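You operate a simulated robot arm through the tools that you are given. There is no shell and no other tool. Be economical: measure what you need, move in short steps, check, and stop when the job is done.

The job below is to be done with a simulated robot arm. You get a single attempt, and the scene is never put back.

JOB
Empty the masala box's black cup into the small bowl.
Fine: lid off to the long platform; the cup goes back in its own gap, then the lid goes on.

Only the result counts: the job must be done as asked and must still hold three seconds after the hand-in. Knocking over, shifting, dropping, spilling or breaking anything else fails it. A push-on lid holds only when it is set on centred and level and pressed home; a screw cap is set on level and turned clockwise until tight.

ROBOT AND FRAMES
A 7-joint arm with a two-finger parallel gripper, fixed in place. Base frame: the origin is at the foot of the arm, x ahead of it, y to its left, z up; the work surface is at about z = 0. Readings come in m, rad, newtons and seconds.
With the tool pointing down near the work surface it reaches from about 0.22 to 0.58 m from the base axis. Its first joint turns from -1.152 to 1.152 rad. Payload 2.5 kg.
The TCP is the grasp point between the finger pads, 0.023 m short of the fingertips. In the tool frame z runs along the fingers and y along their closing line. Largest opening 0.094 m; finger width 0.038, thickness 0.01; the body of the gripper, 0.054 by 0.096 m, starts 0.039 m behind the TCP.
Orientation is that of the tool frame in the base frame, as a unit quaternion [x, y, z, w]. With the fingers straight down and closing along the base's y, the tool's x points along the base's -x, its y along +y and its z along -z.

CONTROLS
- The arm moves only by the tool drive_tool. Its argument "series" is a list of rows, each an object of numbers (a shift or turn left out is 0, a gripper value left out holds the last): "tx", "ty", "tz": the shift along the tool's x, y, z in m; "ax", "ay", "az": the turn, a rotation vector about the tool's x, y, z in rad; "claw": the closure, from 0 (fully open) to 1 (shut). In form: [{"tx": .., "ty": .., "tz": .., "ax": .., "ay": .., "az": .., "claw": ..}, ...]. A call has 1 to 8 rows; each row shifts and turns the commanded pose from where the row before left it, along the tool's axes as they then stand. A row lasts 0.2 s, in which the tool goes at most 0.05 m and 0.15 rad; a call with a longer step from one row to the next is refused whole, and so is a gripper value outside its range. Where a pose cannot be reached the arm comes as near as it can. A force on the tool above 70 N (or 10 N above the force at the start of the call, whichever is more), or a blocked arm, ends the call early, and 0.2 s more pass. The fingers move at their own pace (about 0.108 m/s each) and stop on an object; they squeeze with about 42 N. The grip force told is the motor's: it shows also when the fingers shut on nothing. Time passes only in rows, and 0.2 s behind the last, so rows that do not move let the fingers close. It gives the time, the measured TCP pose, the force on the tool (base axes), the opening and the grip force at its end, in the units of the frame above (readings bear some noise), with the torque about the TCP (base axes, N m) and any sound that the robot's microphone picked up.
- Cameras (640 x 400 px; columns grow to the right, rows downward): "scene" is fixed at [0.1212, -0.4054, 0.544]; the picture's right is [0.82, -0.57, 0.00], its down [-0.32, -0.46, -0.83] and it looks along [0.47, 0.68, -0.56] (base axes); focal length 358 px, centre (320, 200). "wrist" rides on the gripper at [0.086, 0.016, -0.074] in the tool frame; the picture's right is [-0.18, 0.98, 0.00], its down [-0.58, -0.11, -0.81] and it looks along [-0.79, -0.15, 0.59] (tool axes); focal length 243 px, centre (320, 200). There is no depth. A picture from a camera that has moved, and an enlarged one, comes with that camera's place and axes in the base frame and with its lens.
- capture(camera): a new picture of that camera. No time passes.
- close_up(camera, box): a new picture of the part [left, top, right, bottom] of that camera's present view, enlarged. No time passes.
- finish_job(): hands the job in; it is judged then, once.

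Work in short steps. Places have to be worked out from the pictures, the camera data and where the tool is seen: move nearer, look again, correct. Check each grasp and each placing, and mend what went wrong. You have 120 turns and 68 pictures in all, those below and enlarged ones among them. Open the gripper and draw the arm clear of the work before you hand the job in, unless the task says otherwise; then end with one line.

The tools are called after "Emit:" as name(argument=value, ...) on one line, values as JSON. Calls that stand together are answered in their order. drive_tool: Moves the arm, as the interface text tells. Its arguments: {"type":"object","properties":{"series":{"type":"array"}},"required":["series"]} The other tools are called the same way: capture (camera) takes a picture; close_up (camera, box) takes an enlarged picture of a part of a camera's view; finish_job () hands the job in.

At the start:

```text
time: 0.0
position: [0.3601, 0.0075, 0.3243]
tool_rot: [0.0, 1.0, 0.0, 0.0]
wrist_force: [0.4, 0.0, -0.1]
ft_torque: [0.0, 0.02, 0.01]
opening: 0.0939
finger_force: 0.0
```

scene: 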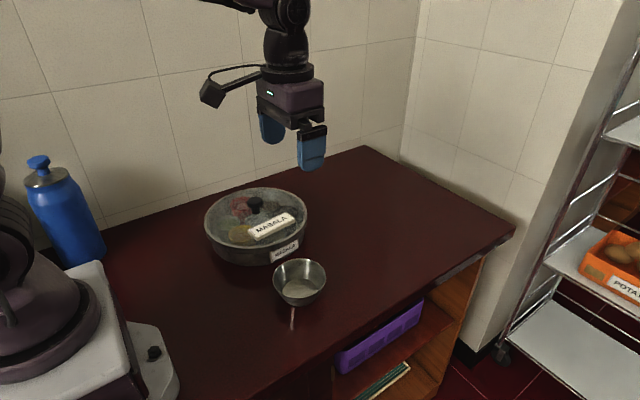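
wrist: 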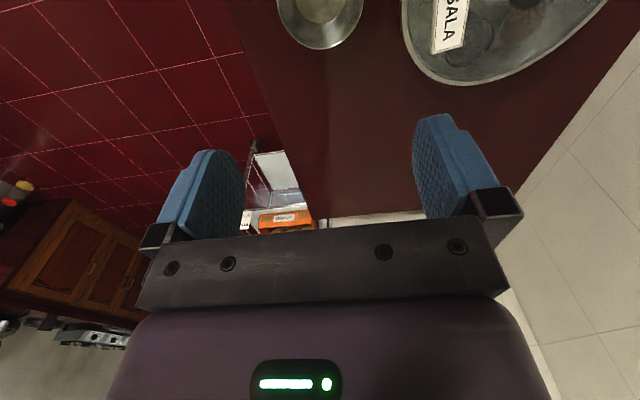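

I'll begin by looking closer at the masala box, bowl and surroundings in the scene view.

Emit:
close_up(camera="scene", box=[180, 170, 350, 340])

Emit:
close_up(camera="scene", box=[0, 130, 320, 400])

```text
2.35 times, centred on (265, 255) of scene
camera zoom: at [0.1212, -0.4054, 0.544], right [0.82, -0.57, 0.0], down [-0.32, -0.46, -0.83], along [0.47, 0.68, -0.56], focal length 843 px, centre (449, 71)
```

zoom: 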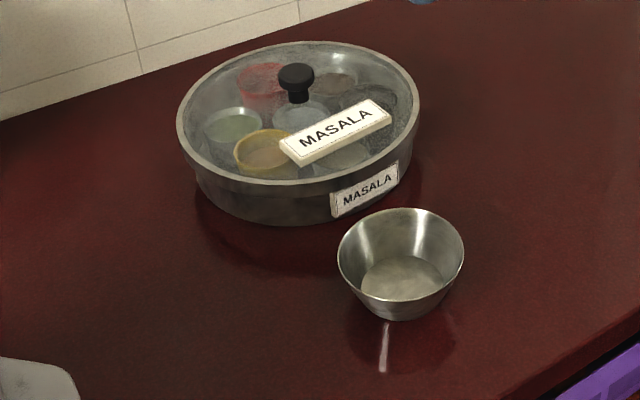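

```text
1.48 times, centred on (160, 265) of scene
camera zoom: at [0.1212, -0.4054, 0.544], right [0.82, -0.57, 0.0], down [-0.32, -0.46, -0.83], along [0.47, 0.68, -0.56], focal length 531 px, centre (557, 104)
```

zoom: 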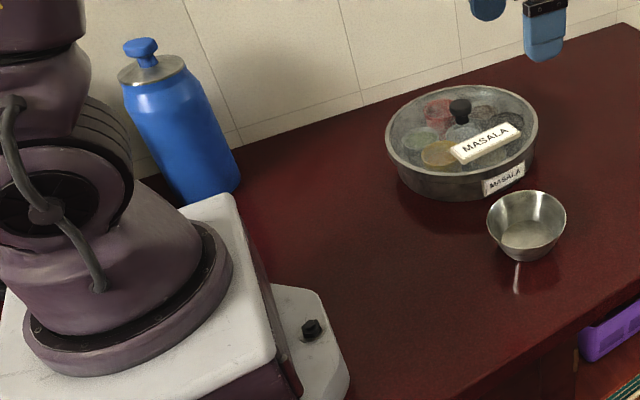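

The box is near (0.37, 0.21), the bowl near (0.37, 0.01), and the platform is the counter itself. I'll move the arm sideways and back so the wrist camera sees the box lid and knob.

Emit:
drive_tool(series=[{"ty": 0.045, "tx": 0.015}, {"ty": 0.045, "tx": 0.015}, {"ty": 0.045, "tx": 0.02}, {"ty": 0.045, "tx": 0.02}, {}])

Emit:
capture(camera="wrist")

Emit:
capture(camera="scene")

```text
time: 1.2
position: [0.2887, 0.1879, 0.3224]
tool_rot: [0.0, 1.0, 0.0, 0.0]
wrist_force: [0.2, 0.1, -0.1]
ft_torque: [-0.01, 0.01, 0.01]
opening: 0.0941
finger_force: 0.1
```

```text
63 pictures are left
camera wrist: at [0.2027, 0.2046, 0.3977], right [0.18, 0.98, 0.0], down [0.58, -0.11, 0.81], along [0.79, -0.15, -0.59], focal length 243 px, centre (320, 200)
```

wrist: 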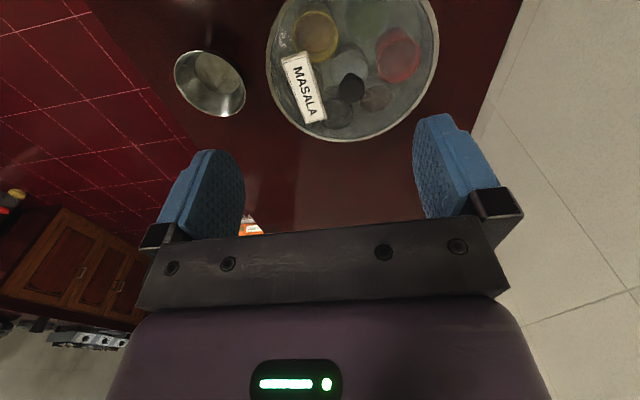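

```text
62 pictures are left
```

scene: 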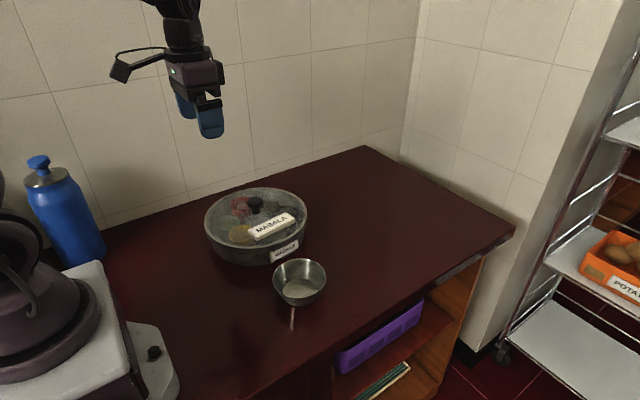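

Emit:
close_up(camera="wrist", box=[250, 0, 450, 145])

```text
2.76 times, centred on (350, 72) of wrist
camera zoom: at [0.2027, 0.2046, 0.3977], right [0.18, 0.98, 0.0], down [0.58, -0.11, 0.81], along [0.79, -0.15, -0.59], focal length 669 px, centre (237, 552)
```

zoom: 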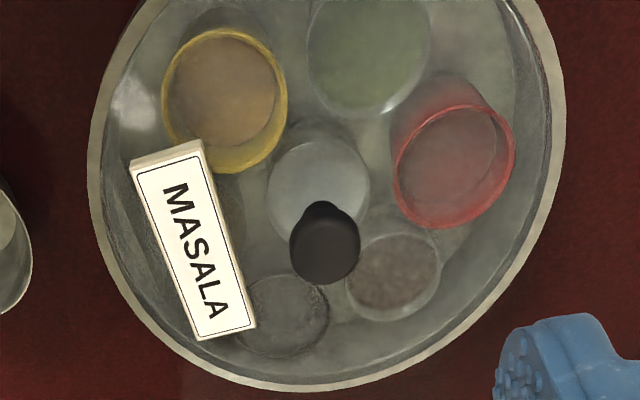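

Triangulating puts the knob top at about (0.374, 0.213, 0.098); the plaque's inner edge is about 45 mm from it, so I'll half-close the fingers to about 50 mm. I go above the knob and check.

Emit:
drive_tool(series=[{"tx": -0.03, "ty": 0.008, "claw": 0.47}, {"tx": -0.03, "ty": 0.008}, {"tx": -0.025, "ty": 0.009}, {"tz": 0.045}, {"tz": 0.045}, {"tz": 0.045}, {}])

Emit:
capture(camera="wrist")

Emit:
close_up(camera="scene", box=[190, 120, 330, 270])

```text
time: 2.8
position: [0.3756, 0.2125, 0.1897]
tool_rot: [-0.001, 1.0, 0.0, 0.0]
wrist_force: [0.0, 0.1, 0.8]
ft_torque: [0.02, 0.0, 0.01]
opening: 0.0497
finger_force: 0.0
```

```text
60 pictures are left
camera wrist: at [0.2903, 0.2279, 0.2647], right [0.18, 0.98, 0.0], down [0.58, -0.11, 0.81], along [0.79, -0.15, -0.59], focal length 243 px, centre (320, 200)
```

wrist: 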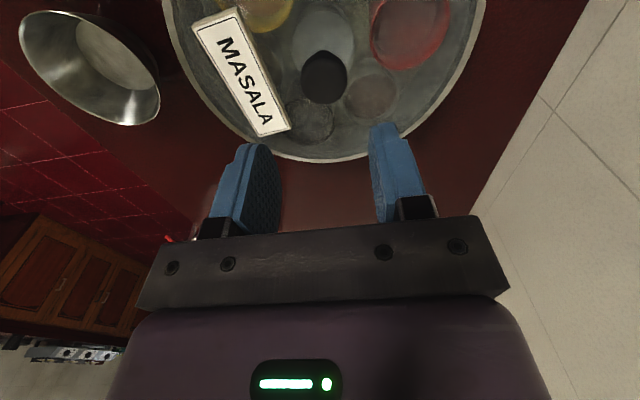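

```text
2.67 times, centred on (260, 195) of scene
camera zoom: at [0.1212, -0.4054, 0.544], right [0.82, -0.57, 0.0], down [-0.32, -0.46, -0.83], along [0.47, 0.68, -0.56], focal length 956 px, centre (480, 213)
```

zoom: 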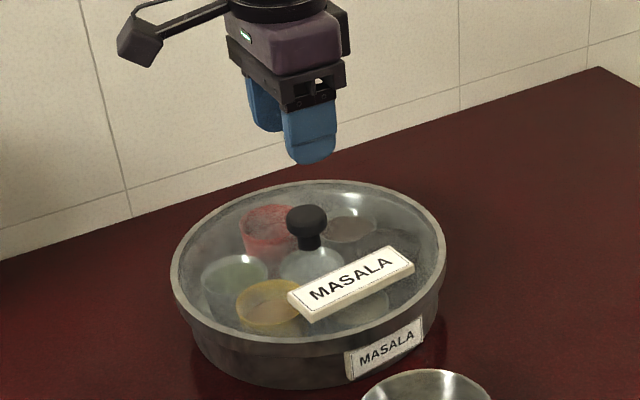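

Knob confirmed at about (0.375, 0.214), lid surface z about 0.066. Descending to TCP z about 0.092 and closing.

Emit:
drive_tool(series=[{"tz": 0.04, "ty": 0.001}, {"tz": 0.038}, {"tz": 0.019}, {}, {"claw": 1}, {}, {}])

Emit:
close_up(camera="scene", box=[190, 120, 330, 270])

```text
time: 4.4
position: [0.3743, 0.2139, 0.0924]
tool_rot: [-0.001, 1.0, 0.001, -0.001]
wrist_force: [0.9, -0.2, 0.3]
ft_torque: [0.03, 0.02, 0.0]
opening: 0.0327
finger_force: 41.7
```

```text
2.67 times, centred on (260, 195) of scene
camera zoom: at [0.1212, -0.4054, 0.544], right [0.82, -0.57, 0.0], down [-0.32, -0.46, -0.83], along [0.47, 0.68, -0.56], focal length 956 px, centre (480, 213)
```

zoom: 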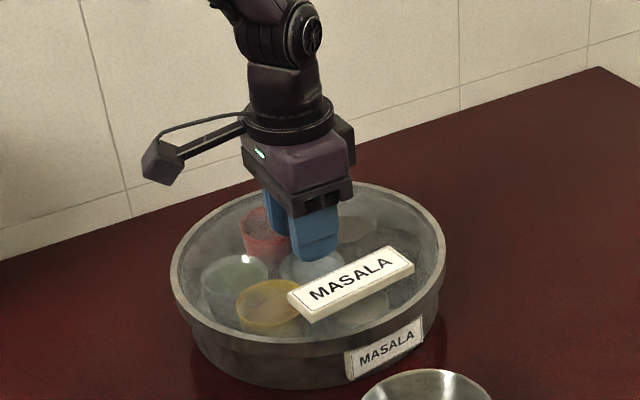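

The knob is gripped at 33 mm. I'll lift slowly, straight up.

Emit:
drive_tool(series=[{"tz": -0.005}, {"tz": -0.005}, {"tz": -0.005}, {"tz": -0.01}, {}])

Emit:
close_up(camera="scene", box=[190, 120, 330, 270])

```text
time: 5.6
position: [0.3751, 0.2135, 0.1173]
tool_rot: [0.0, 1.0, 0.0, 0.001]
wrist_force: [-1.2, -0.3, -1.0]
ft_torque: [0.0, 0.02, 0.01]
opening: 0.0331
finger_force: 42.1
```

```text
2.67 times, centred on (260, 195) of scene
camera zoom: at [0.1212, -0.4054, 0.544], right [0.82, -0.57, 0.0], down [-0.32, -0.46, -0.83], along [0.47, 0.68, -0.56], focal length 956 px, centre (480, 213)
```

zoom: 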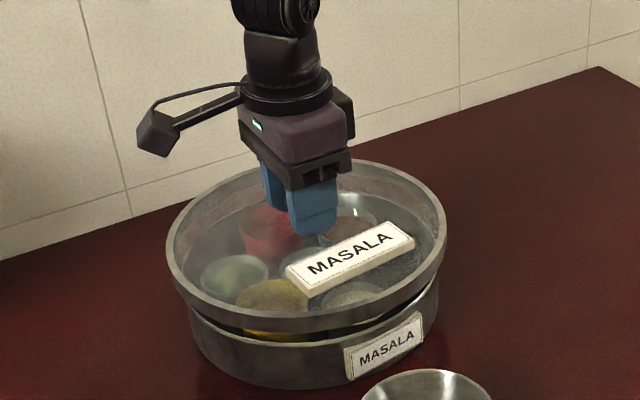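

The lid is free and the box stayed put. Raising it and carrying it to the clear counter area near (0.565, 0.02).

Emit:
drive_tool(series=[{"tz": -0.04}, {"tz": -0.04}, {"tx": -0.03, "ty": -0.03}, {"tx": -0.03, "ty": -0.03}, {"tx": -0.03, "ty": -0.032}, {"tx": -0.033, "ty": -0.034}, {"tx": -0.033, "ty": -0.034}, {"tx": -0.033, "ty": -0.034}])

Emit:
capture(camera="scene")

```text
time: 7.4
position: [0.5665, 0.0183, 0.1963]
tool_rot: [-0.001, 1.0, 0.001, 0.0]
wrist_force: [-0.1, -0.9, -1.0]
ft_torque: [-0.01, -0.01, -0.02]
opening: 0.0328
finger_force: 41.8
```

```text
56 pictures are left
```

scene: 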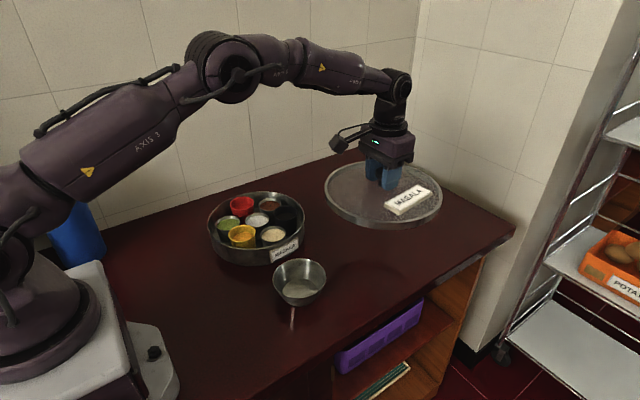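

The lid is level and the drop spot is clear. Lowering most of the way, then checking.

Emit:
drive_tool(series=[{"tz": 0.04}, {"tz": 0.04}, {"tz": 0.04}, {}])

Emit:
capture(camera="scene")

```text
time: 8.4
position: [0.5653, 0.0175, 0.0774]
tool_rot: [0.0, 1.0, 0.0, 0.0]
wrist_force: [0.0, 0.8, -2.1]
ft_torque: [0.02, 0.01, -0.04]
opening: 0.0328
finger_force: 42.1
```

```text
55 pictures are left
```

scene: 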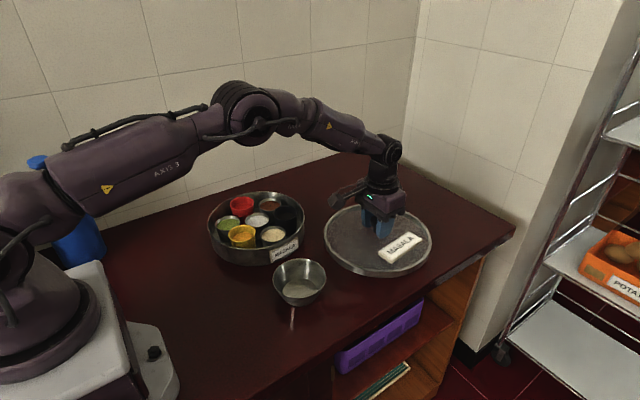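

Clear all round. Lowering in small steps until the force shows contact.

Emit:
drive_tool(series=[{"tz": 0.01}, {"tz": 0.008}, {"tz": 0.005}, {"tz": 0.004}, {}])

```text
time: 9.6
position: [0.5651, 0.0195, 0.0488]
tool_rot: [-0.001, 1.0, 0.0, 0.0]
wrist_force: [-0.6, 0.4, -1.8]
ft_torque: [0.04, 0.04, 0.0]
opening: 0.0332
finger_force: 42.0
```

Emit:
drive_tool(series=[{"tz": 0.003}, {"tz": 0.003}, {}])

Emit:
close_up(camera="scene", box=[260, 140, 460, 310])

```text
time: 10.4
position: [0.5655, 0.0205, 0.0472]
tool_rot: [-0.001, 1.0, 0.0, 0.003]
wrist_force: [-7.6, 0.8, 29.4]
ft_torque: [-0.15, 0.03, -0.12]
opening: 0.0333
finger_force: 41.6
```

```text
2.35 times, centred on (360, 225) of scene
camera zoom: at [0.121, -0.4054, 0.5441], right [0.82, -0.57, 0.0], down [-0.32, -0.46, -0.83], along [0.47, 0.68, -0.56], focal length 843 px, centre (226, 141)
```

zoom: 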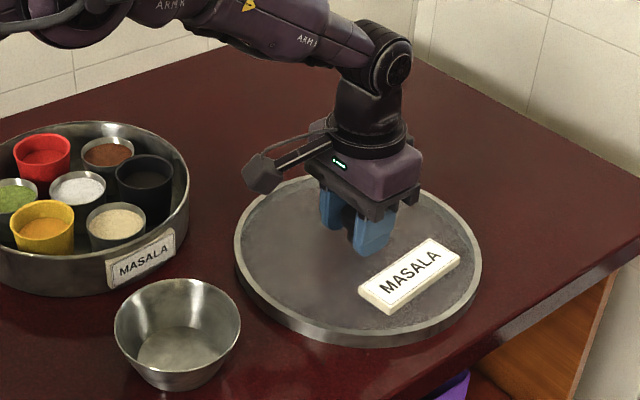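

Contact at TCP z about 0.047. Relieving the push, opening just enough, and rising.

Emit:
drive_tool(series=[{"tz": -0.004}, {"claw": 0.47}, {}, {"tz": -0.03}, {"tz": -0.04}, {"tz": -0.05}, {"tz": -0.05}, {}])

Emit:
close_up(camera="scene", box=[190, 140, 460, 310])

```text
time: 12.2
position: [0.5629, 0.0214, 0.2178]
tool_rot: [0.0, 1.0, 0.0, 0.0]
wrist_force: [0.6, 0.0, -0.5]
ft_torque: [0.02, 0.03, 0.02]
opening: 0.0498
finger_force: 0.0
```

```text
2.35 times, centred on (325, 225) of scene
camera zoom: at [0.1212, -0.4054, 0.544], right [0.82, -0.57, 0.0], down [-0.32, -0.46, -0.83], along [0.47, 0.68, -0.56], focal length 843 px, centre (308, 141)
```

zoom: 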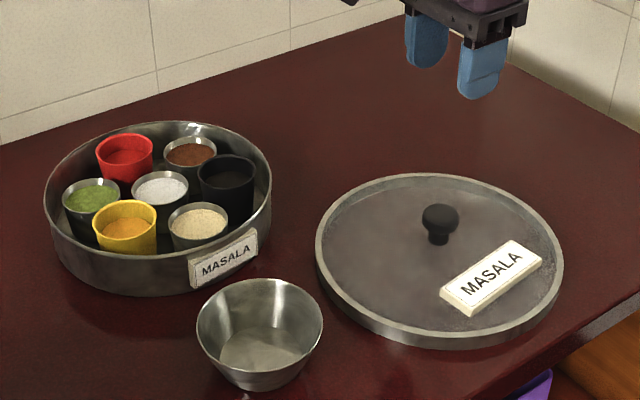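

The lid rests flat on the counter. Now going to view the open box with the wrist camera from above.

Emit:
drive_tool(series=[{"tx": 0.03, "ty": 0.032, "tz": -0.02}, {"tx": 0.03, "ty": 0.032, "tz": -0.02}, {"tx": 0.03, "ty": 0.032, "tz": -0.01}, {"tx": 0.035, "ty": 0.032}, {"tx": 0.035, "ty": 0.031}, {}])

Emit:
capture(camera="wrist")

Emit:
close_up(camera="scene", box=[200, 180, 310, 270])

```text
time: 13.6
position: [0.4032, 0.1808, 0.2685]
tool_rot: [0.0, 1.0, 0.0, 0.0]
wrist_force: [1.0, 1.0, -0.7]
ft_torque: [0.02, 0.03, -0.01]
opening: 0.05
finger_force: 0.1
```

```text
52 pictures are left
camera wrist: at [0.3179, 0.1964, 0.3422], right [0.18, 0.98, 0.0], down [0.58, -0.11, 0.81], along [0.79, -0.15, -0.59], focal length 243 px, centre (320, 200)
```

wrist: 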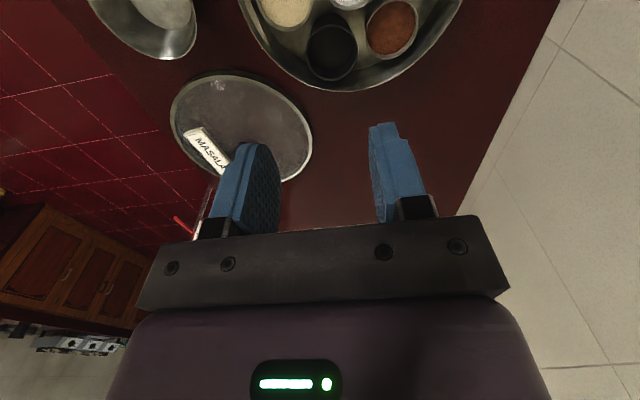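

```text
4.44 times, centred on (255, 225) of scene
camera zoom: at [0.1212, -0.4054, 0.544], right [0.82, -0.57, 0.0], down [-0.32, -0.46, -0.83], along [0.47, 0.68, -0.56], focal length 1593 px, centre (609, 89)
```

zoom: 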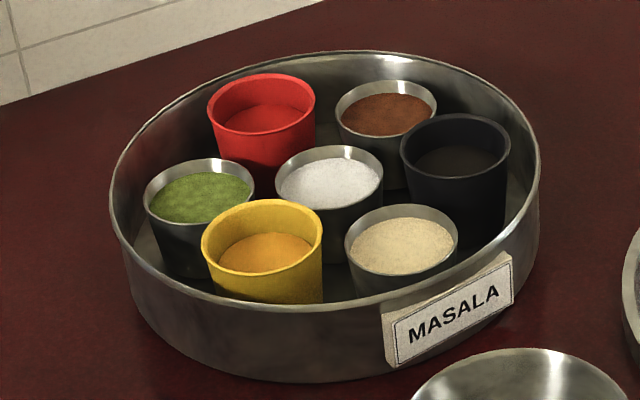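

Emit:
close_up(camera="wrist", box=[230, 0, 470, 110])

```text
2.67 times, centred on (350, 55) of wrist
camera zoom: at [0.3179, 0.1964, 0.3422], right [0.18, 0.98, 0.0], down [0.58, -0.11, 0.81], along [0.79, -0.15, -0.59], focal length 647 px, centre (240, 587)
```

zoom: 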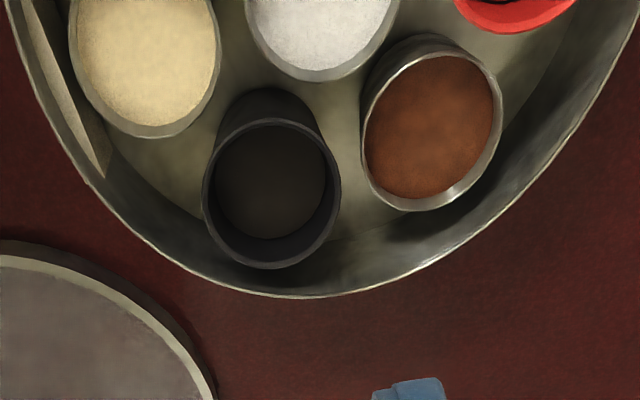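

The black cup's rim is about (0.4345, 0.187, z 0.059), 57 mm across. For pouring I want to tilt about the closing axis with the wrist camera on top, so before grasping I'll do a dry run above the bowl to see that the arm reaches that pose.

Emit:
drive_tool(series=[{"ty": -0.04, "tz": -0.01}, {"ty": -0.04, "tz": -0.01}, {"ty": -0.04, "tz": -0.01, "tx": 0.01}, {"ty": -0.04, "tx": 0.015}, {"az": 0.15}, {"az": 0.15}, {"az": 0.15}, {"az": 0.15}])

Emit:
drive_tool(series=[{"az": 0.15}, {"az": 0.15}, {"az": 0.15}, {"az": 0.15}, {"az": 0.15}, {"az": 0.15}, {"az": 0.15}, {"az": 0.15}])

Emit:
drive_tool(series=[{"ay": 0.15}, {"ay": 0.15}, {"ay": 0.15}, {"ay": 0.15}, {"ay": 0.15}, {"ay": 0.15}, {"ay": 0.15}, {"ay": 0.15}])

Emit:
capture(camera="scene")

```text
time: 15.4
position: [0.3792, 0.0187, 0.2966]
tool_rot: [0.298, 0.955, 0.0, 0.0]
wrist_force: [0.5, 0.2, -0.7]
ft_torque: [-0.01, -0.01, 0.01]
opening: 0.0497
finger_force: 0.0
```

```text
time: 17.2
position: [0.3794, 0.0193, 0.2974]
tool_rot: [0.783, 0.622, 0.0, 0.0]
wrist_force: [0.0, -0.3, 0.4]
ft_torque: [0.05, 0.01, -0.01]
opening: 0.05
finger_force: 0.1
```

```text
time: 19.0
position: [0.3787, 0.0183, 0.2982]
tool_rot: [0.646, 0.513, 0.443, -0.351]
wrist_force: [0.3, -0.1, -0.7]
ft_torque: [0.03, 0.04, -0.01]
opening: 0.0494
finger_force: 0.0
```

```text
49 pictures are left
```

scene: 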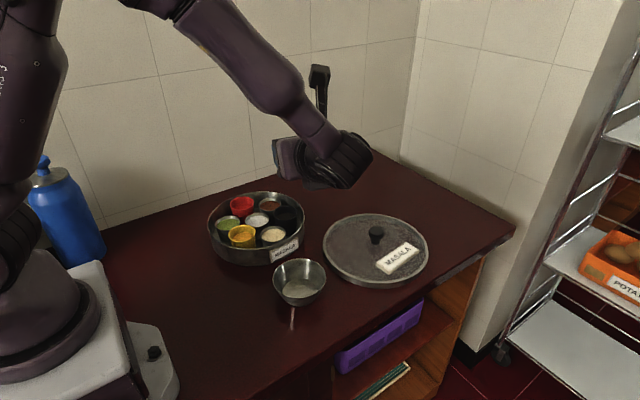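

It follows well so far (69°). Continuing the dry tilt to about 130°.

Emit:
drive_tool(series=[{"ay": 0.15}, {"ay": 0.15}, {"ay": 0.15}, {"ay": 0.15}, {"ay": 0.15}, {"ay": 0.15}, {"ay": 0.15}, {"ay": 0.05}])

Emit:
capture(camera="scene")

Emit:
capture(camera="wrist")

```text
time: 20.8
position: [0.3781, 0.0183, 0.2987]
tool_rot: [0.32, 0.254, 0.715, -0.567]
wrist_force: [-1.4, 0.1, -0.1]
ft_torque: [-0.01, 0.04, 0.01]
opening: 0.0497
finger_force: 0.1
```

```text
48 pictures are left
```

scene: 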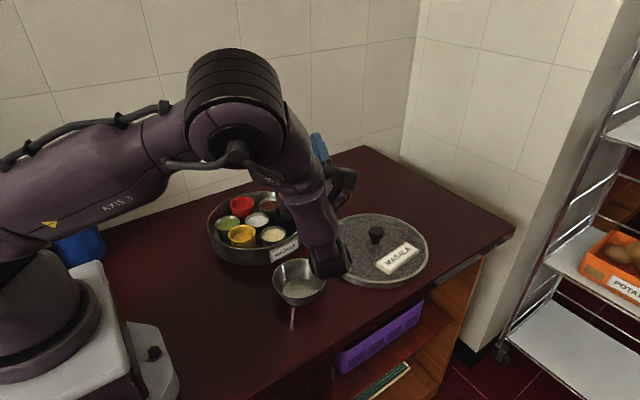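

```text
47 pictures are left
camera wrist: at [0.369, -0.0954, 0.3131], right [0.99, -0.1, -0.14], down [-0.15, -0.18, -0.97], along [0.08, 0.98, -0.2], focal length 243 px, centre (320, 200)
```

wrist: 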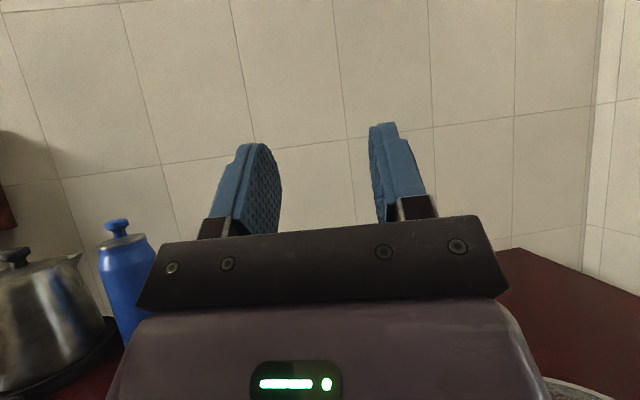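

The pour pose is reachable. Undoing the tilt and turning to the tangential grasp yaw for the black cup (0.41 rad).

Emit:
drive_tool(series=[{"ay": -0.15}, {"ay": -0.15}, {"ay": -0.15}, {"ay": -0.15}, {"ay": -0.15}, {"ay": -0.15}, {"ay": -0.15}, {"ay": -0.15}])

Emit:
drive_tool(series=[{"ay": -0.15}, {"ay": -0.15}, {"ay": -0.15}, {"ay": -0.15}, {"ay": -0.15}, {"ay": -0.15}, {"ay": -0.15}, {"ay": -0.1}])

Emit:
drive_tool(series=[{"az": -0.15}, {"az": -0.15}, {"az": -0.15}, {"az": -0.15}, {"az": -0.15}, {"az": -0.15}, {"az": -0.15}, {"az": -0.15}])

Emit:
drive_tool(series=[{"az": -0.1}, {"az": -0.092}, {}])

```text
time: 22.6
position: [0.3788, 0.0195, 0.2979]
tool_rot: [0.669, 0.531, 0.408, -0.324]
wrist_force: [-0.2, 0.9, -0.7]
ft_torque: [-0.05, 0.0, 0.01]
opening: 0.0497
finger_force: 0.1
```

```text
time: 24.4
position: [0.3792, 0.0194, 0.2981]
tool_rot: [0.783, 0.622, -0.02, 0.017]
wrist_force: [-0.1, -0.5, -0.2]
ft_torque: [-0.06, 0.03, 0.01]
opening: 0.0498
finger_force: 0.1
```

```text
time: 26.2
position: [0.3796, 0.0192, 0.2973]
tool_rot: [0.294, 0.956, -0.025, 0.001]
wrist_force: [-0.5, 0.0, -0.2]
ft_torque: [0.01, 0.02, 0.0]
opening: 0.0499
finger_force: 0.0
```

```text
time: 27.0
position: [0.3787, 0.018, 0.298]
tool_rot: [0.201, 0.979, -0.025, -0.001]
wrist_force: [-0.5, -0.8, -0.1]
ft_torque: [-0.02, 0.02, 0.0]
opening: 0.0496
finger_force: 0.1
```

Undo was 0.05 rad too much; correcting that, then moving over the black cup with fingers opened to about 64 mm.

Emit:
drive_tool(series=[{"ay": 0.05, "claw": 0.32}, {"tx": 0.0024, "ty": 0.0443}, {"tx": 0.0024, "ty": 0.0443}, {"tx": 0.0024, "ty": 0.0443}, {"tx": 0.0024, "ty": 0.0443}, {"tz": 0.04}, {"tz": 0.04}, {"tz": 0.03}])

Emit:
capture(camera="wrist")

Emit:
close_up(camera="scene", box=[200, 140, 330, 270])

```text
time: 28.8
position: [0.4331, 0.1811, 0.1804]
tool_rot: [0.203, 0.979, -0.02, -0.025]
wrist_force: [0.7, -0.4, 0.3]
ft_torque: [0.0, -0.02, -0.01]
opening: 0.0638
finger_force: 0.1
```

```text
46 pictures are left
camera wrist: at [0.3656, 0.2327, 0.2567], right [0.56, 0.83, -0.06], down [0.54, -0.31, 0.79], along [0.63, -0.47, -0.62], focal length 243 px, centre (320, 200)
```

wrist: 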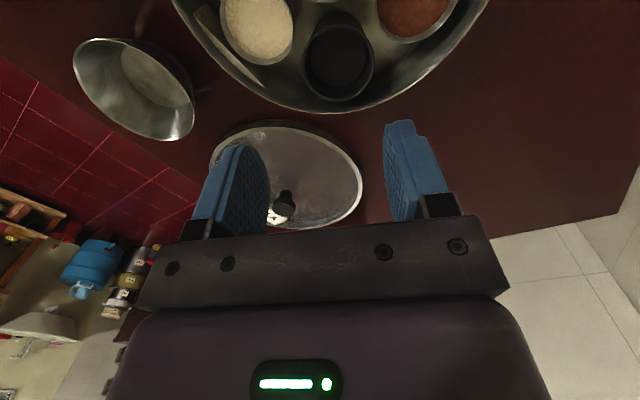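

```text
3.08 times, centred on (265, 205) of scene
camera zoom: at [0.1212, -0.4054, 0.544], right [0.82, -0.57, 0.0], down [-0.32, -0.46, -0.83], along [0.47, 0.68, -0.56], focal length 1103 px, centre (489, 185)
```

zoom: 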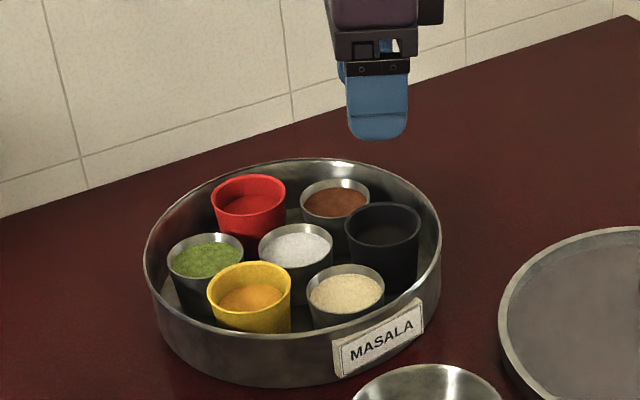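

The correction mixed axes and left a small lean of 0.064 rad; fixing that (ax −0.049, ay −0.041) and rechecking.

Emit:
drive_tool(series=[{"ax": -0.049, "ay": -0.041}, {}])

Emit:
close_up(camera="wrist", box=[210, 0, 450, 130])

```text
time: 29.4
position: [0.4346, 0.182, 0.1802]
tool_rot: [0.203, 0.979, 0.0, 0.0]
wrist_force: [0.3, 0.8, -0.3]
ft_torque: [0.02, -0.01, -0.01]
opening: 0.064
finger_force: 0.0
```

```text
2.67 times, centred on (330, 65) of wrist
camera zoom: at [0.3613, 0.2303, 0.2544], right [0.56, 0.83, 0.0], down [0.49, -0.33, 0.81], along [0.67, -0.45, -0.59], focal length 647 px, centre (293, 560)
```

zoom: 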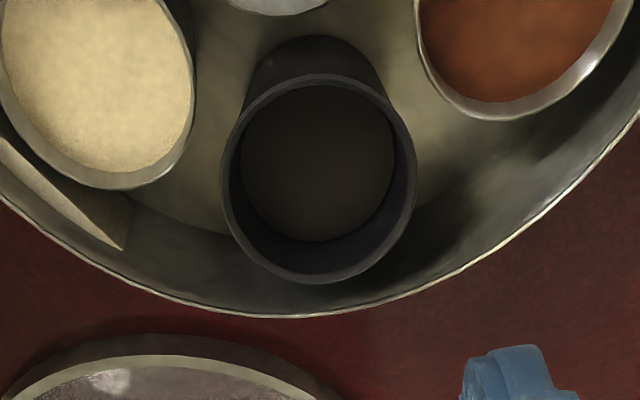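

Black cup centre refined to (0.435, 0.189). I'll shift to straddle it, 8 mm outward of centre, lower to just above it and check the alignment.

Emit:
drive_tool(series=[{"tx": -0.0056, "ty": 0.0065}, {"tz": 0.04}, {"tz": 0.035}, {}])

Emit:
capture(camera="wrist")

Emit:
close_up(camera="scene", box=[220, 160, 320, 270])

```text
time: 30.4
position: [0.4401, 0.1854, 0.1044]
tool_rot: [0.203, 0.979, 0.001, 0.0]
wrist_force: [-0.5, 0.2, 0.0]
ft_torque: [0.0, 0.03, -0.02]
opening: 0.0639
finger_force: 0.1
```

```text
43 pictures are left
camera wrist: at [0.3685, 0.2346, 0.1791], right [0.56, 0.83, 0.0], down [0.49, -0.33, 0.81], along [0.67, -0.45, -0.59], focal length 243 px, centre (320, 200)
```

wrist: 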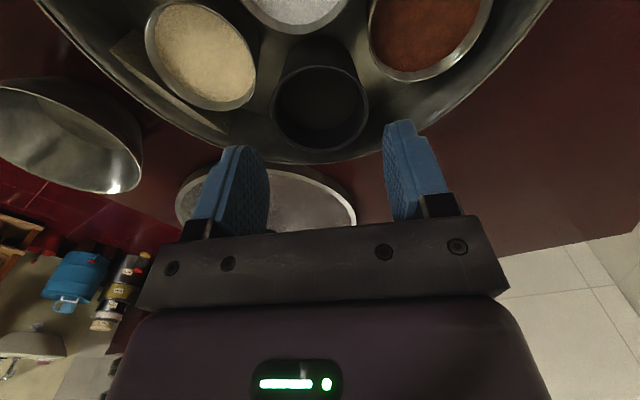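

```text
3.64 times, centred on (270, 215) of scene
camera zoom: at [0.1212, -0.4054, 0.544], right [0.82, -0.57, 0.0], down [-0.32, -0.46, -0.83], along [0.47, 0.68, -0.56], focal length 1303 px, centre (502, 146)
```

zoom: 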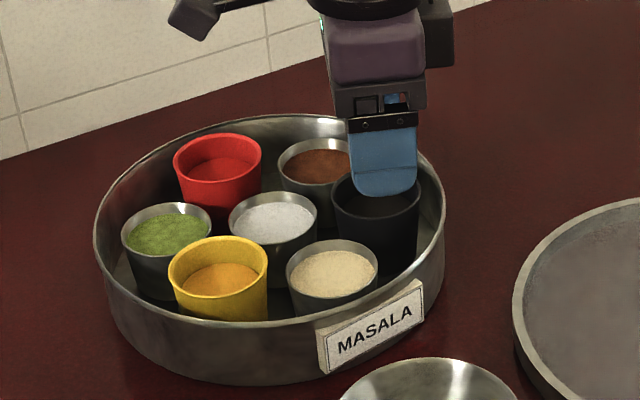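

The cup sits 1–2 mm toward tool +y and 10 mm toward +x; nudging and descending to TCP z about 0.065, watching force.

Emit:
drive_tool(series=[{"tx": 0.002, "ty": 0.0017}, {"tz": 0.015}, {"tz": 0.012}, {"tz": 0.012}, {}])

Emit:
close_up(camera="scene", box=[220, 160, 320, 270])

Emit:
capture(camera="wrist")

```text
time: 31.6
position: [0.4414, 0.1882, 0.0652]
tool_rot: [0.203, 0.979, -0.001, 0.0]
wrist_force: [0.2, -0.4, -0.9]
ft_torque: [0.0, 0.0, -0.05]
opening: 0.064
finger_force: 0.0
```

```text
3.64 times, centred on (270, 215) of scene
camera zoom: at [0.1212, -0.4054, 0.544], right [0.82, -0.57, 0.0], down [-0.32, -0.46, -0.83], along [0.47, 0.68, -0.56], focal length 1303 px, centre (502, 146)
```

zoom: 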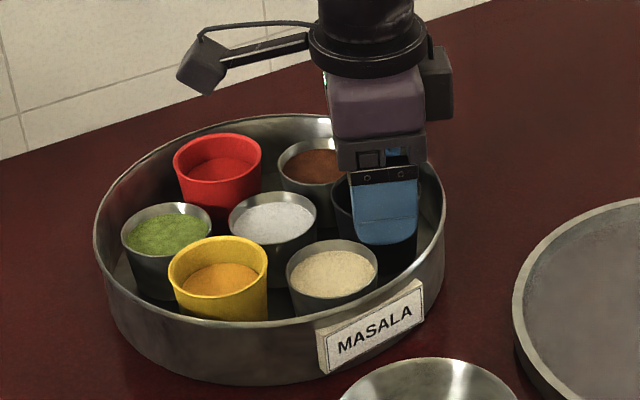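

```text
40 pictures are left
camera wrist: at [0.369, 0.2378, 0.14], right [0.56, 0.83, 0.0], down [0.49, -0.33, 0.81], along [0.67, -0.45, -0.59], focal length 243 px, centre (320, 200)
```

wrist: 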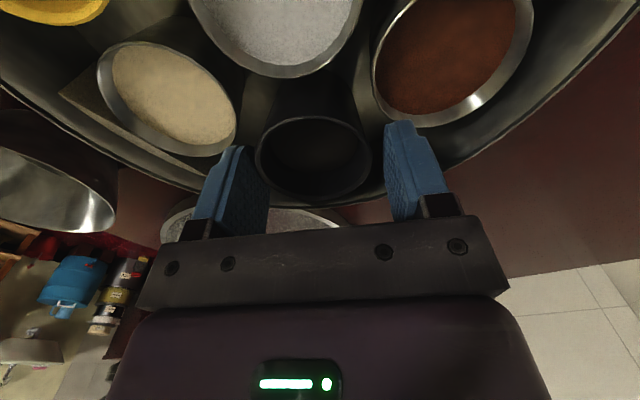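

The cup is between the fingers, nothing touched. Small centring shift, then closing.

Emit:
drive_tool(series=[{"ty": -0.0013}, {"claw": 1}, {}, {}])

Emit:
capture(camera="wrist")

```text
time: 32.6
position: [0.4416, 0.187, 0.0655]
tool_rot: [0.203, 0.979, 0.0, 0.0]
wrist_force: [0.8, 0.1, 0.0]
ft_torque: [-0.02, 0.01, -0.01]
opening: 0.0526
finger_force: 41.7
```

```text
39 pictures are left
camera wrist: at [0.3681, 0.2362, 0.1405], right [0.56, 0.83, 0.0], down [0.49, -0.33, 0.81], along [0.67, -0.45, -0.59], focal length 243 px, centre (320, 200)
```

wrist: 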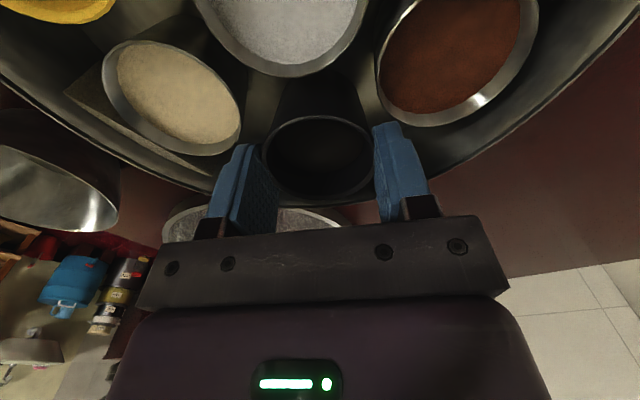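

Gripped at 52.6 mm at (0.4416, 0.187, 0.0655); I'll remember this pose for the return. Lifting straight up slowly.

Emit:
drive_tool(series=[{"tz": -0.005}, {"tz": -0.01}, {"tz": -0.015}, {"tz": -0.02}, {"tz": -0.025}, {"tz": -0.025}, {}])

Emit:
capture(camera="wrist")

Emit:
close_up(camera="scene", box=[210, 130, 330, 270])

```text
time: 34.2
position: [0.4407, 0.1868, 0.1653]
tool_rot: [0.203, 0.979, -0.001, 0.0]
wrist_force: [-0.4, 0.9, -0.5]
ft_torque: [0.02, 0.01, 0.03]
opening: 0.0526
finger_force: 41.6
```

```text
38 pictures are left
camera wrist: at [0.3682, 0.2356, 0.2401], right [0.56, 0.83, 0.0], down [0.49, -0.33, 0.81], along [0.67, -0.45, -0.59], focal length 243 px, centre (320, 200)
```

wrist: 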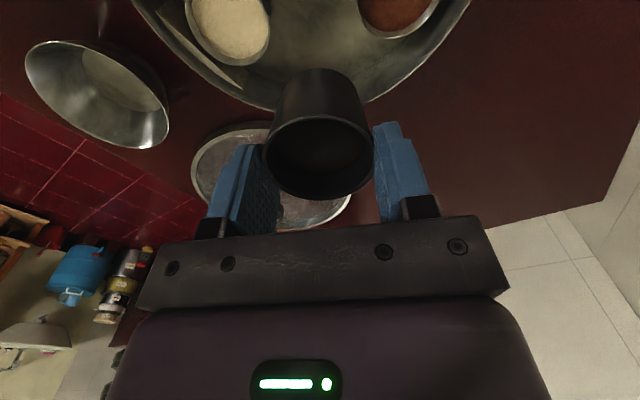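

```text
2.86 times, centred on (270, 200) of scene
camera zoom: at [0.1212, -0.4054, 0.544], right [0.82, -0.57, 0.0], down [-0.32, -0.46, -0.83], along [0.47, 0.68, -0.56], focal length 1024 px, centre (463, 200)
```

zoom: 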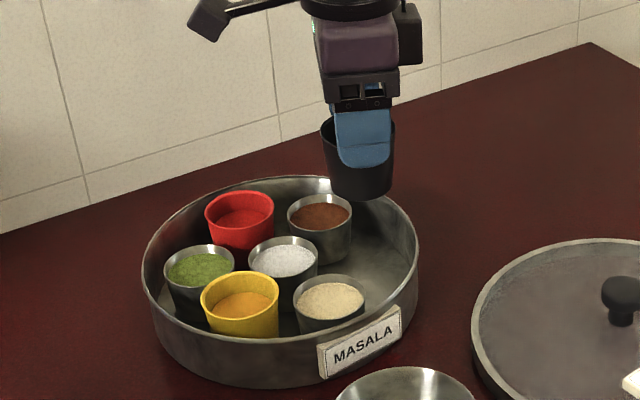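

The cup came out cleanly and upright. Carrying it high to above the bowl.

Emit:
drive_tool(series=[{"tz": -0.04}, {"tz": -0.045}, {"ty": -0.035}, {"ty": -0.045}, {"ty": -0.045}, {"ty": -0.043}, {"ty": -0.035}, {}])

Emit:
drive_tool(series=[{"az": 0.12}, {"az": 0.15}, {"az": 0.15}, {"az": 0.15}, {"az": 0.15}, {"az": 0.15}, {"az": 0.15}, {"az": 0.15}])

Emit:
drive_tool(series=[{"az": 0.15}, {"az": 0.07}, {}])

Emit:
capture(camera="wrist")

Emit:
capture(camera="scene")

```text
time: 36.0
position: [0.3579, 0.0008, 0.253]
tool_rot: [0.203, 0.979, 0.0, 0.0]
wrist_force: [0.5, -0.4, -0.7]
ft_torque: [0.02, -0.01, 0.02]
opening: 0.0525
finger_force: 42.1
```

```text
time: 37.8
position: [0.359, 0.0009, 0.2501]
tool_rot: [0.71, 0.704, 0.0, 0.0]
wrist_force: [-0.2, -1.1, -0.6]
ft_torque: [0.0, -0.01, 0.01]
opening: 0.0524
finger_force: 41.7
```

```text
time: 38.6
position: [0.3589, 0.0005, 0.2507]
tool_rot: [0.783, 0.622, 0.0, 0.0]
wrist_force: [-0.3, -0.1, -0.9]
ft_torque: [0.01, -0.03, 0.02]
opening: 0.0525
finger_force: 41.8
```

```text
36 pictures are left
camera wrist: at [0.3958, 0.0812, 0.3254], right [0.92, -0.4, 0.0], down [-0.24, -0.54, 0.81], along [-0.32, -0.74, -0.59], focal length 243 px, centre (320, 200)
```

wrist: 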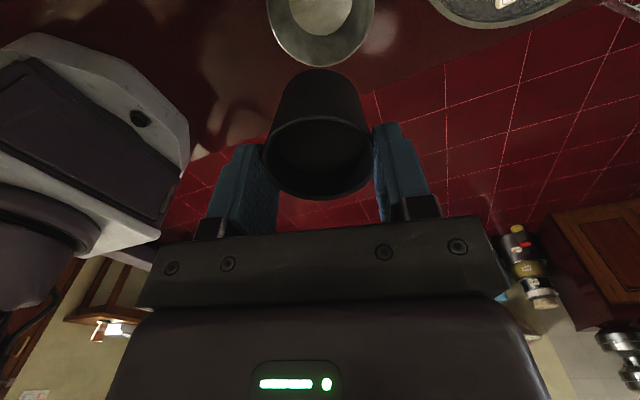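

```text
35 pictures are left
```

scene: 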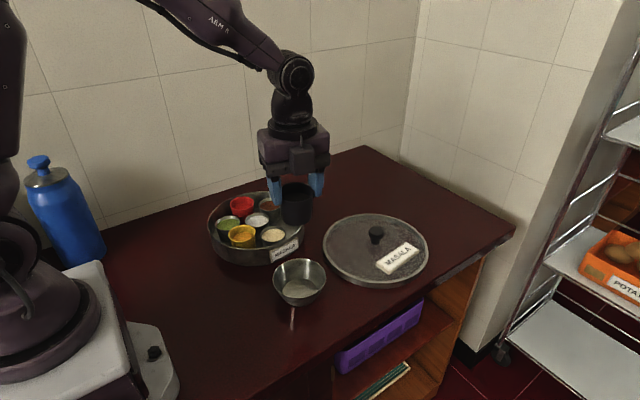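

Bowl centre is about (0.363, 0.008). Positioning the TCP over it at z about 0.16, then starting a tilt of 0.45 rad to test that the cup follows the hand.

Emit:
drive_tool(series=[{"tx": 0.016, "ty": 0.0014}, {"tz": 0.03}, {"tz": 0.03}, {"tz": 0.03}, {"ay": 0.15}, {"ay": 0.15}, {"ay": 0.15}, {}])

Emit:
capture(camera="wrist")

Emit:
close_up(camera="scene", box=[220, 150, 380, 310])

```text
time: 40.4
position: [0.3647, 0.0167, 0.1595]
tool_rot: [0.763, 0.606, 0.175, -0.139]
wrist_force: [-0.2, 0.5, -1.6]
ft_torque: [-0.01, -0.03, -0.04]
opening: 0.0525
finger_force: 42.6
```

```text
34 pictures are left
camera wrist: at [0.3908, 0.0557, 0.2649], right [0.92, -0.38, -0.08], down [-0.3, -0.83, 0.47], along [-0.25, -0.41, -0.88], focal length 243 px, centre (320, 200)
```

wrist: 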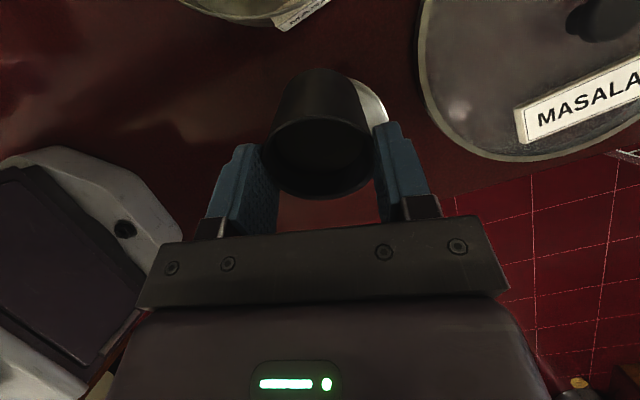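

```text
2.50 times, centred on (300, 230) of scene
camera zoom: at [0.1212, -0.4054, 0.544], right [0.82, -0.57, 0.0], down [-0.32, -0.46, -0.83], along [0.47, 0.68, -0.56], focal length 896 px, centre (370, 125)
```

zoom: 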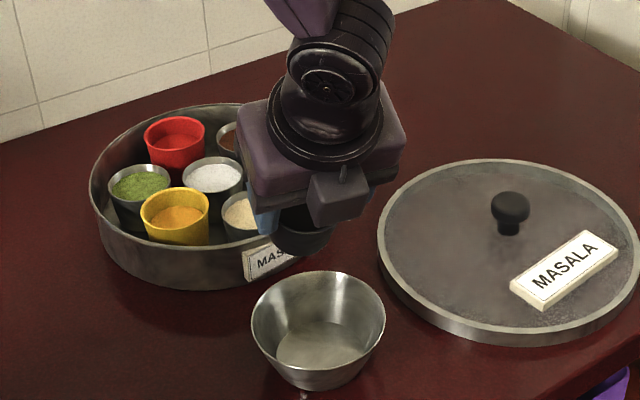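

The cup holds its attitude in the hand. Continuing the tilt in stages, watching for flow.

Emit:
drive_tool(series=[{"ay": 0.1}, {"ay": 0.1}, {"ay": 0.1}, {"ay": 0.1}, {"ay": 0.1}, {}])

Emit:
capture(camera="wrist")

Emit:
close_up(camera="scene", box=[240, 170, 360, 310])

```text
time: 41.8
position: [0.3643, 0.016, 0.1608]
tool_rot: [0.696, 0.553, 0.359, -0.284]
wrist_force: [-0.4, 0.3, -0.7]
ft_torque: [-0.04, 0.0, 0.02]
opening: 0.0526
finger_force: 42.3
```

```text
32 pictures are left
camera wrist: at [0.3781, 0.0018, 0.2747], right [0.93, -0.33, -0.15], down [-0.33, -0.94, 0.0], along [-0.14, 0.05, -0.99], focal length 243 px, centre (320, 200)
```

wrist: 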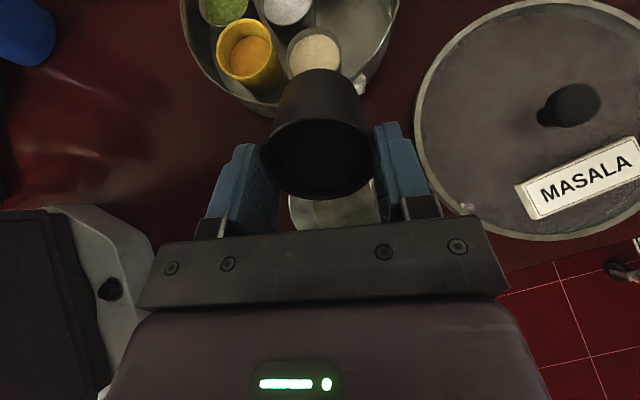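

```text
2.86 times, centred on (300, 240) of scene
camera zoom: at [0.1212, -0.4054, 0.544], right [0.82, -0.57, 0.0], down [-0.32, -0.46, -0.83], along [0.47, 0.68, -0.56], focal length 1024 px, centre (377, 86)
```

zoom: 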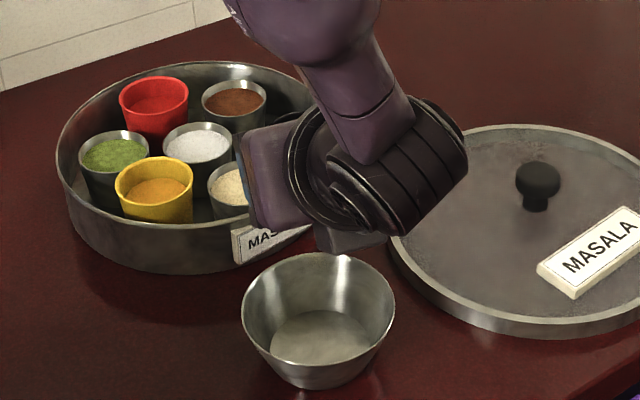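

No flow yet at 54°. Bowl lies right beneath the lip. Tilting further while rising slightly for hand clearance.

Emit:
drive_tool(series=[{"ay": 0.08, "tx": 0.008, "tz": -0.005}, {"ay": 0.08}, {"ay": 0.08}, {"ay": 0.08}, {}])

Emit:
capture(camera="wrist")

Emit:
close_up(camera="scene", box=[240, 170, 360, 310])

```text
time: 43.0
position: [0.3641, 0.0169, 0.17]
tool_rot: [0.631, 0.501, 0.464, -0.369]
wrist_force: [-0.2, 0.1, -0.9]
ft_torque: [0.0, 0.01, 0.0]
opening: 0.0526
finger_force: 41.7
```

```text
30 pictures are left
camera wrist: at [0.3701, -0.0317, 0.2752], right [0.95, -0.28, -0.18], down [-0.32, -0.89, -0.32], along [-0.07, 0.36, -0.93], focal length 243 px, centre (320, 200)
```

wrist: 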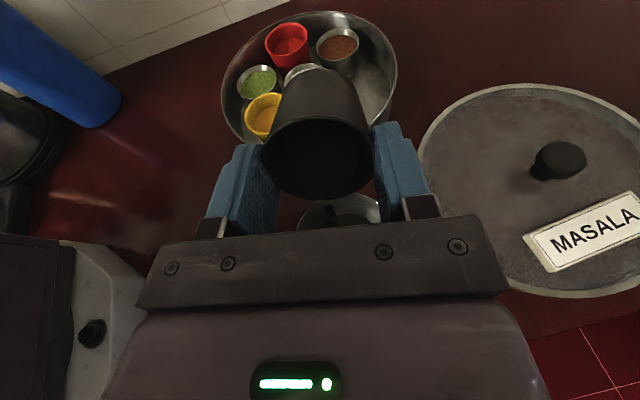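

```text
2.86 times, centred on (300, 240) of scene
camera zoom: at [0.1212, -0.4054, 0.544], right [0.82, -0.57, 0.0], down [-0.32, -0.46, -0.83], along [0.47, 0.68, -0.56], focal length 1024 px, centre (377, 86)
```

zoom: 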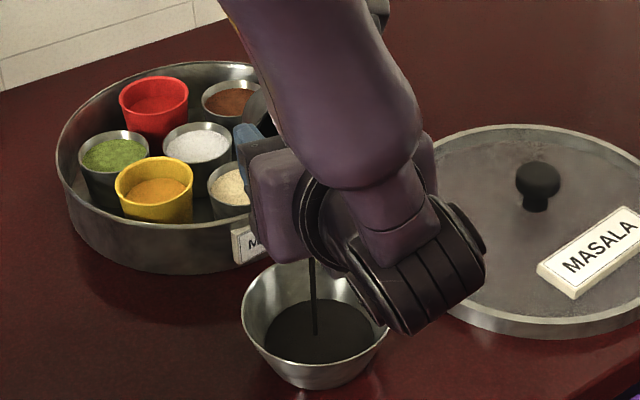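

Black powder is streaming straight into the middle of the bowl. Holding a moment, then tilting further with a slight rise.

Emit:
drive_tool(series=[{}, {}, {}, {}, {"ay": 0.05}, {"ay": 0.05}, {}, {}])

Emit:
close_up(camera="scene", box=[240, 170, 360, 310])

```text
time: 44.8
position: [0.3636, 0.016, 0.1704]
tool_rot: [0.606, 0.482, 0.495, -0.394]
wrist_force: [0.3, -0.2, -0.7]
ft_torque: [-0.03, 0.0, -0.02]
opening: 0.0524
finger_force: 41.8
```

```text
2.86 times, centred on (300, 240) of scene
camera zoom: at [0.1212, -0.4054, 0.544], right [0.82, -0.57, 0.0], down [-0.32, -0.46, -0.83], along [0.47, 0.68, -0.56], focal length 1024 px, centre (377, 86)
```

zoom: 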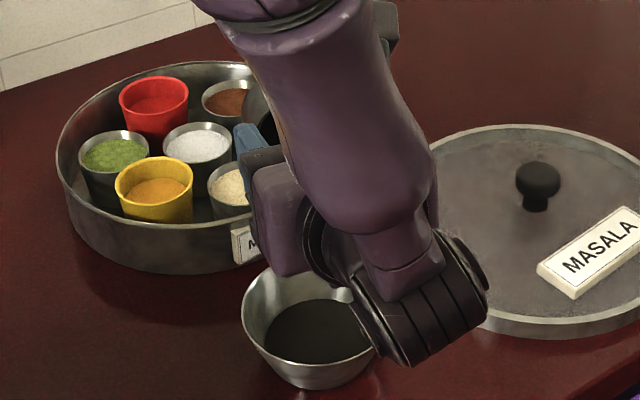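

Flow has paused; continuing the tilt to ~115° while rising about 6 cm to keep the wrist clear of the bowl.

Emit:
drive_tool(series=[{"ay": 0.1, "tx": 0.012}, {"ay": 0.1, "tx": 0.012}, {"ay": 0.1, "tx": 0.012, "tz": -0.005}, {"ay": 0.1, "tx": 0.012}, {}, {}])

Emit:
capture(camera="scene")

```text
time: 46.2
position: [0.3621, 0.0139, 0.2173]
tool_rot: [0.496, 0.393, 0.606, -0.481]
wrist_force: [0.4, -0.3, -1.4]
ft_torque: [-0.07, 0.04, -0.01]
opening: 0.0526
finger_force: 42.0
```

```text
27 pictures are left
```

scene: 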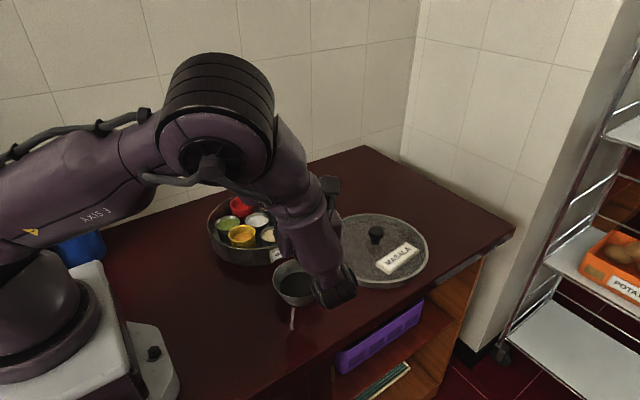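

Emit:
drive_tool(series=[{"ay": 0.1, "tx": 0.006}, {"ay": 0.1, "tx": 0.006}, {"ay": 0.1}, {"ay": 0.1}, {}, {}, {}, {}])

Emit:
close_up(camera="scene", box=[200, 160, 400, 320])

```text
time: 48.0
position: [0.3621, 0.0106, 0.2289]
tool_rot: [0.366, 0.291, 0.693, -0.55]
wrist_force: [-1.2, 0.4, 1.0]
ft_torque: [-0.02, 0.0, 0.02]
opening: 0.0524
finger_force: 41.8
```

```text
2.50 times, centred on (300, 240) of scene
camera zoom: at [0.1212, -0.4054, 0.544], right [0.82, -0.57, 0.0], down [-0.32, -0.46, -0.83], along [0.47, 0.68, -0.56], focal length 896 px, centre (370, 100)
```

zoom: 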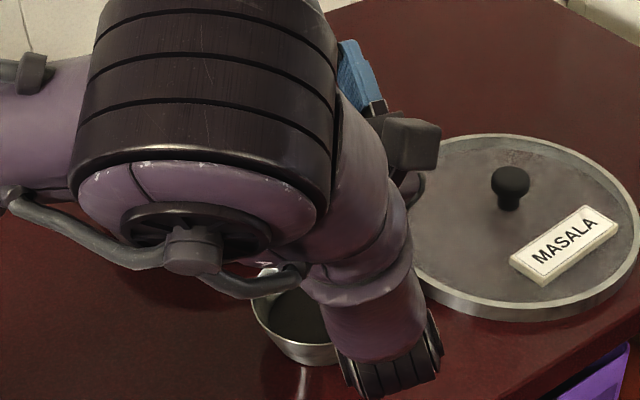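

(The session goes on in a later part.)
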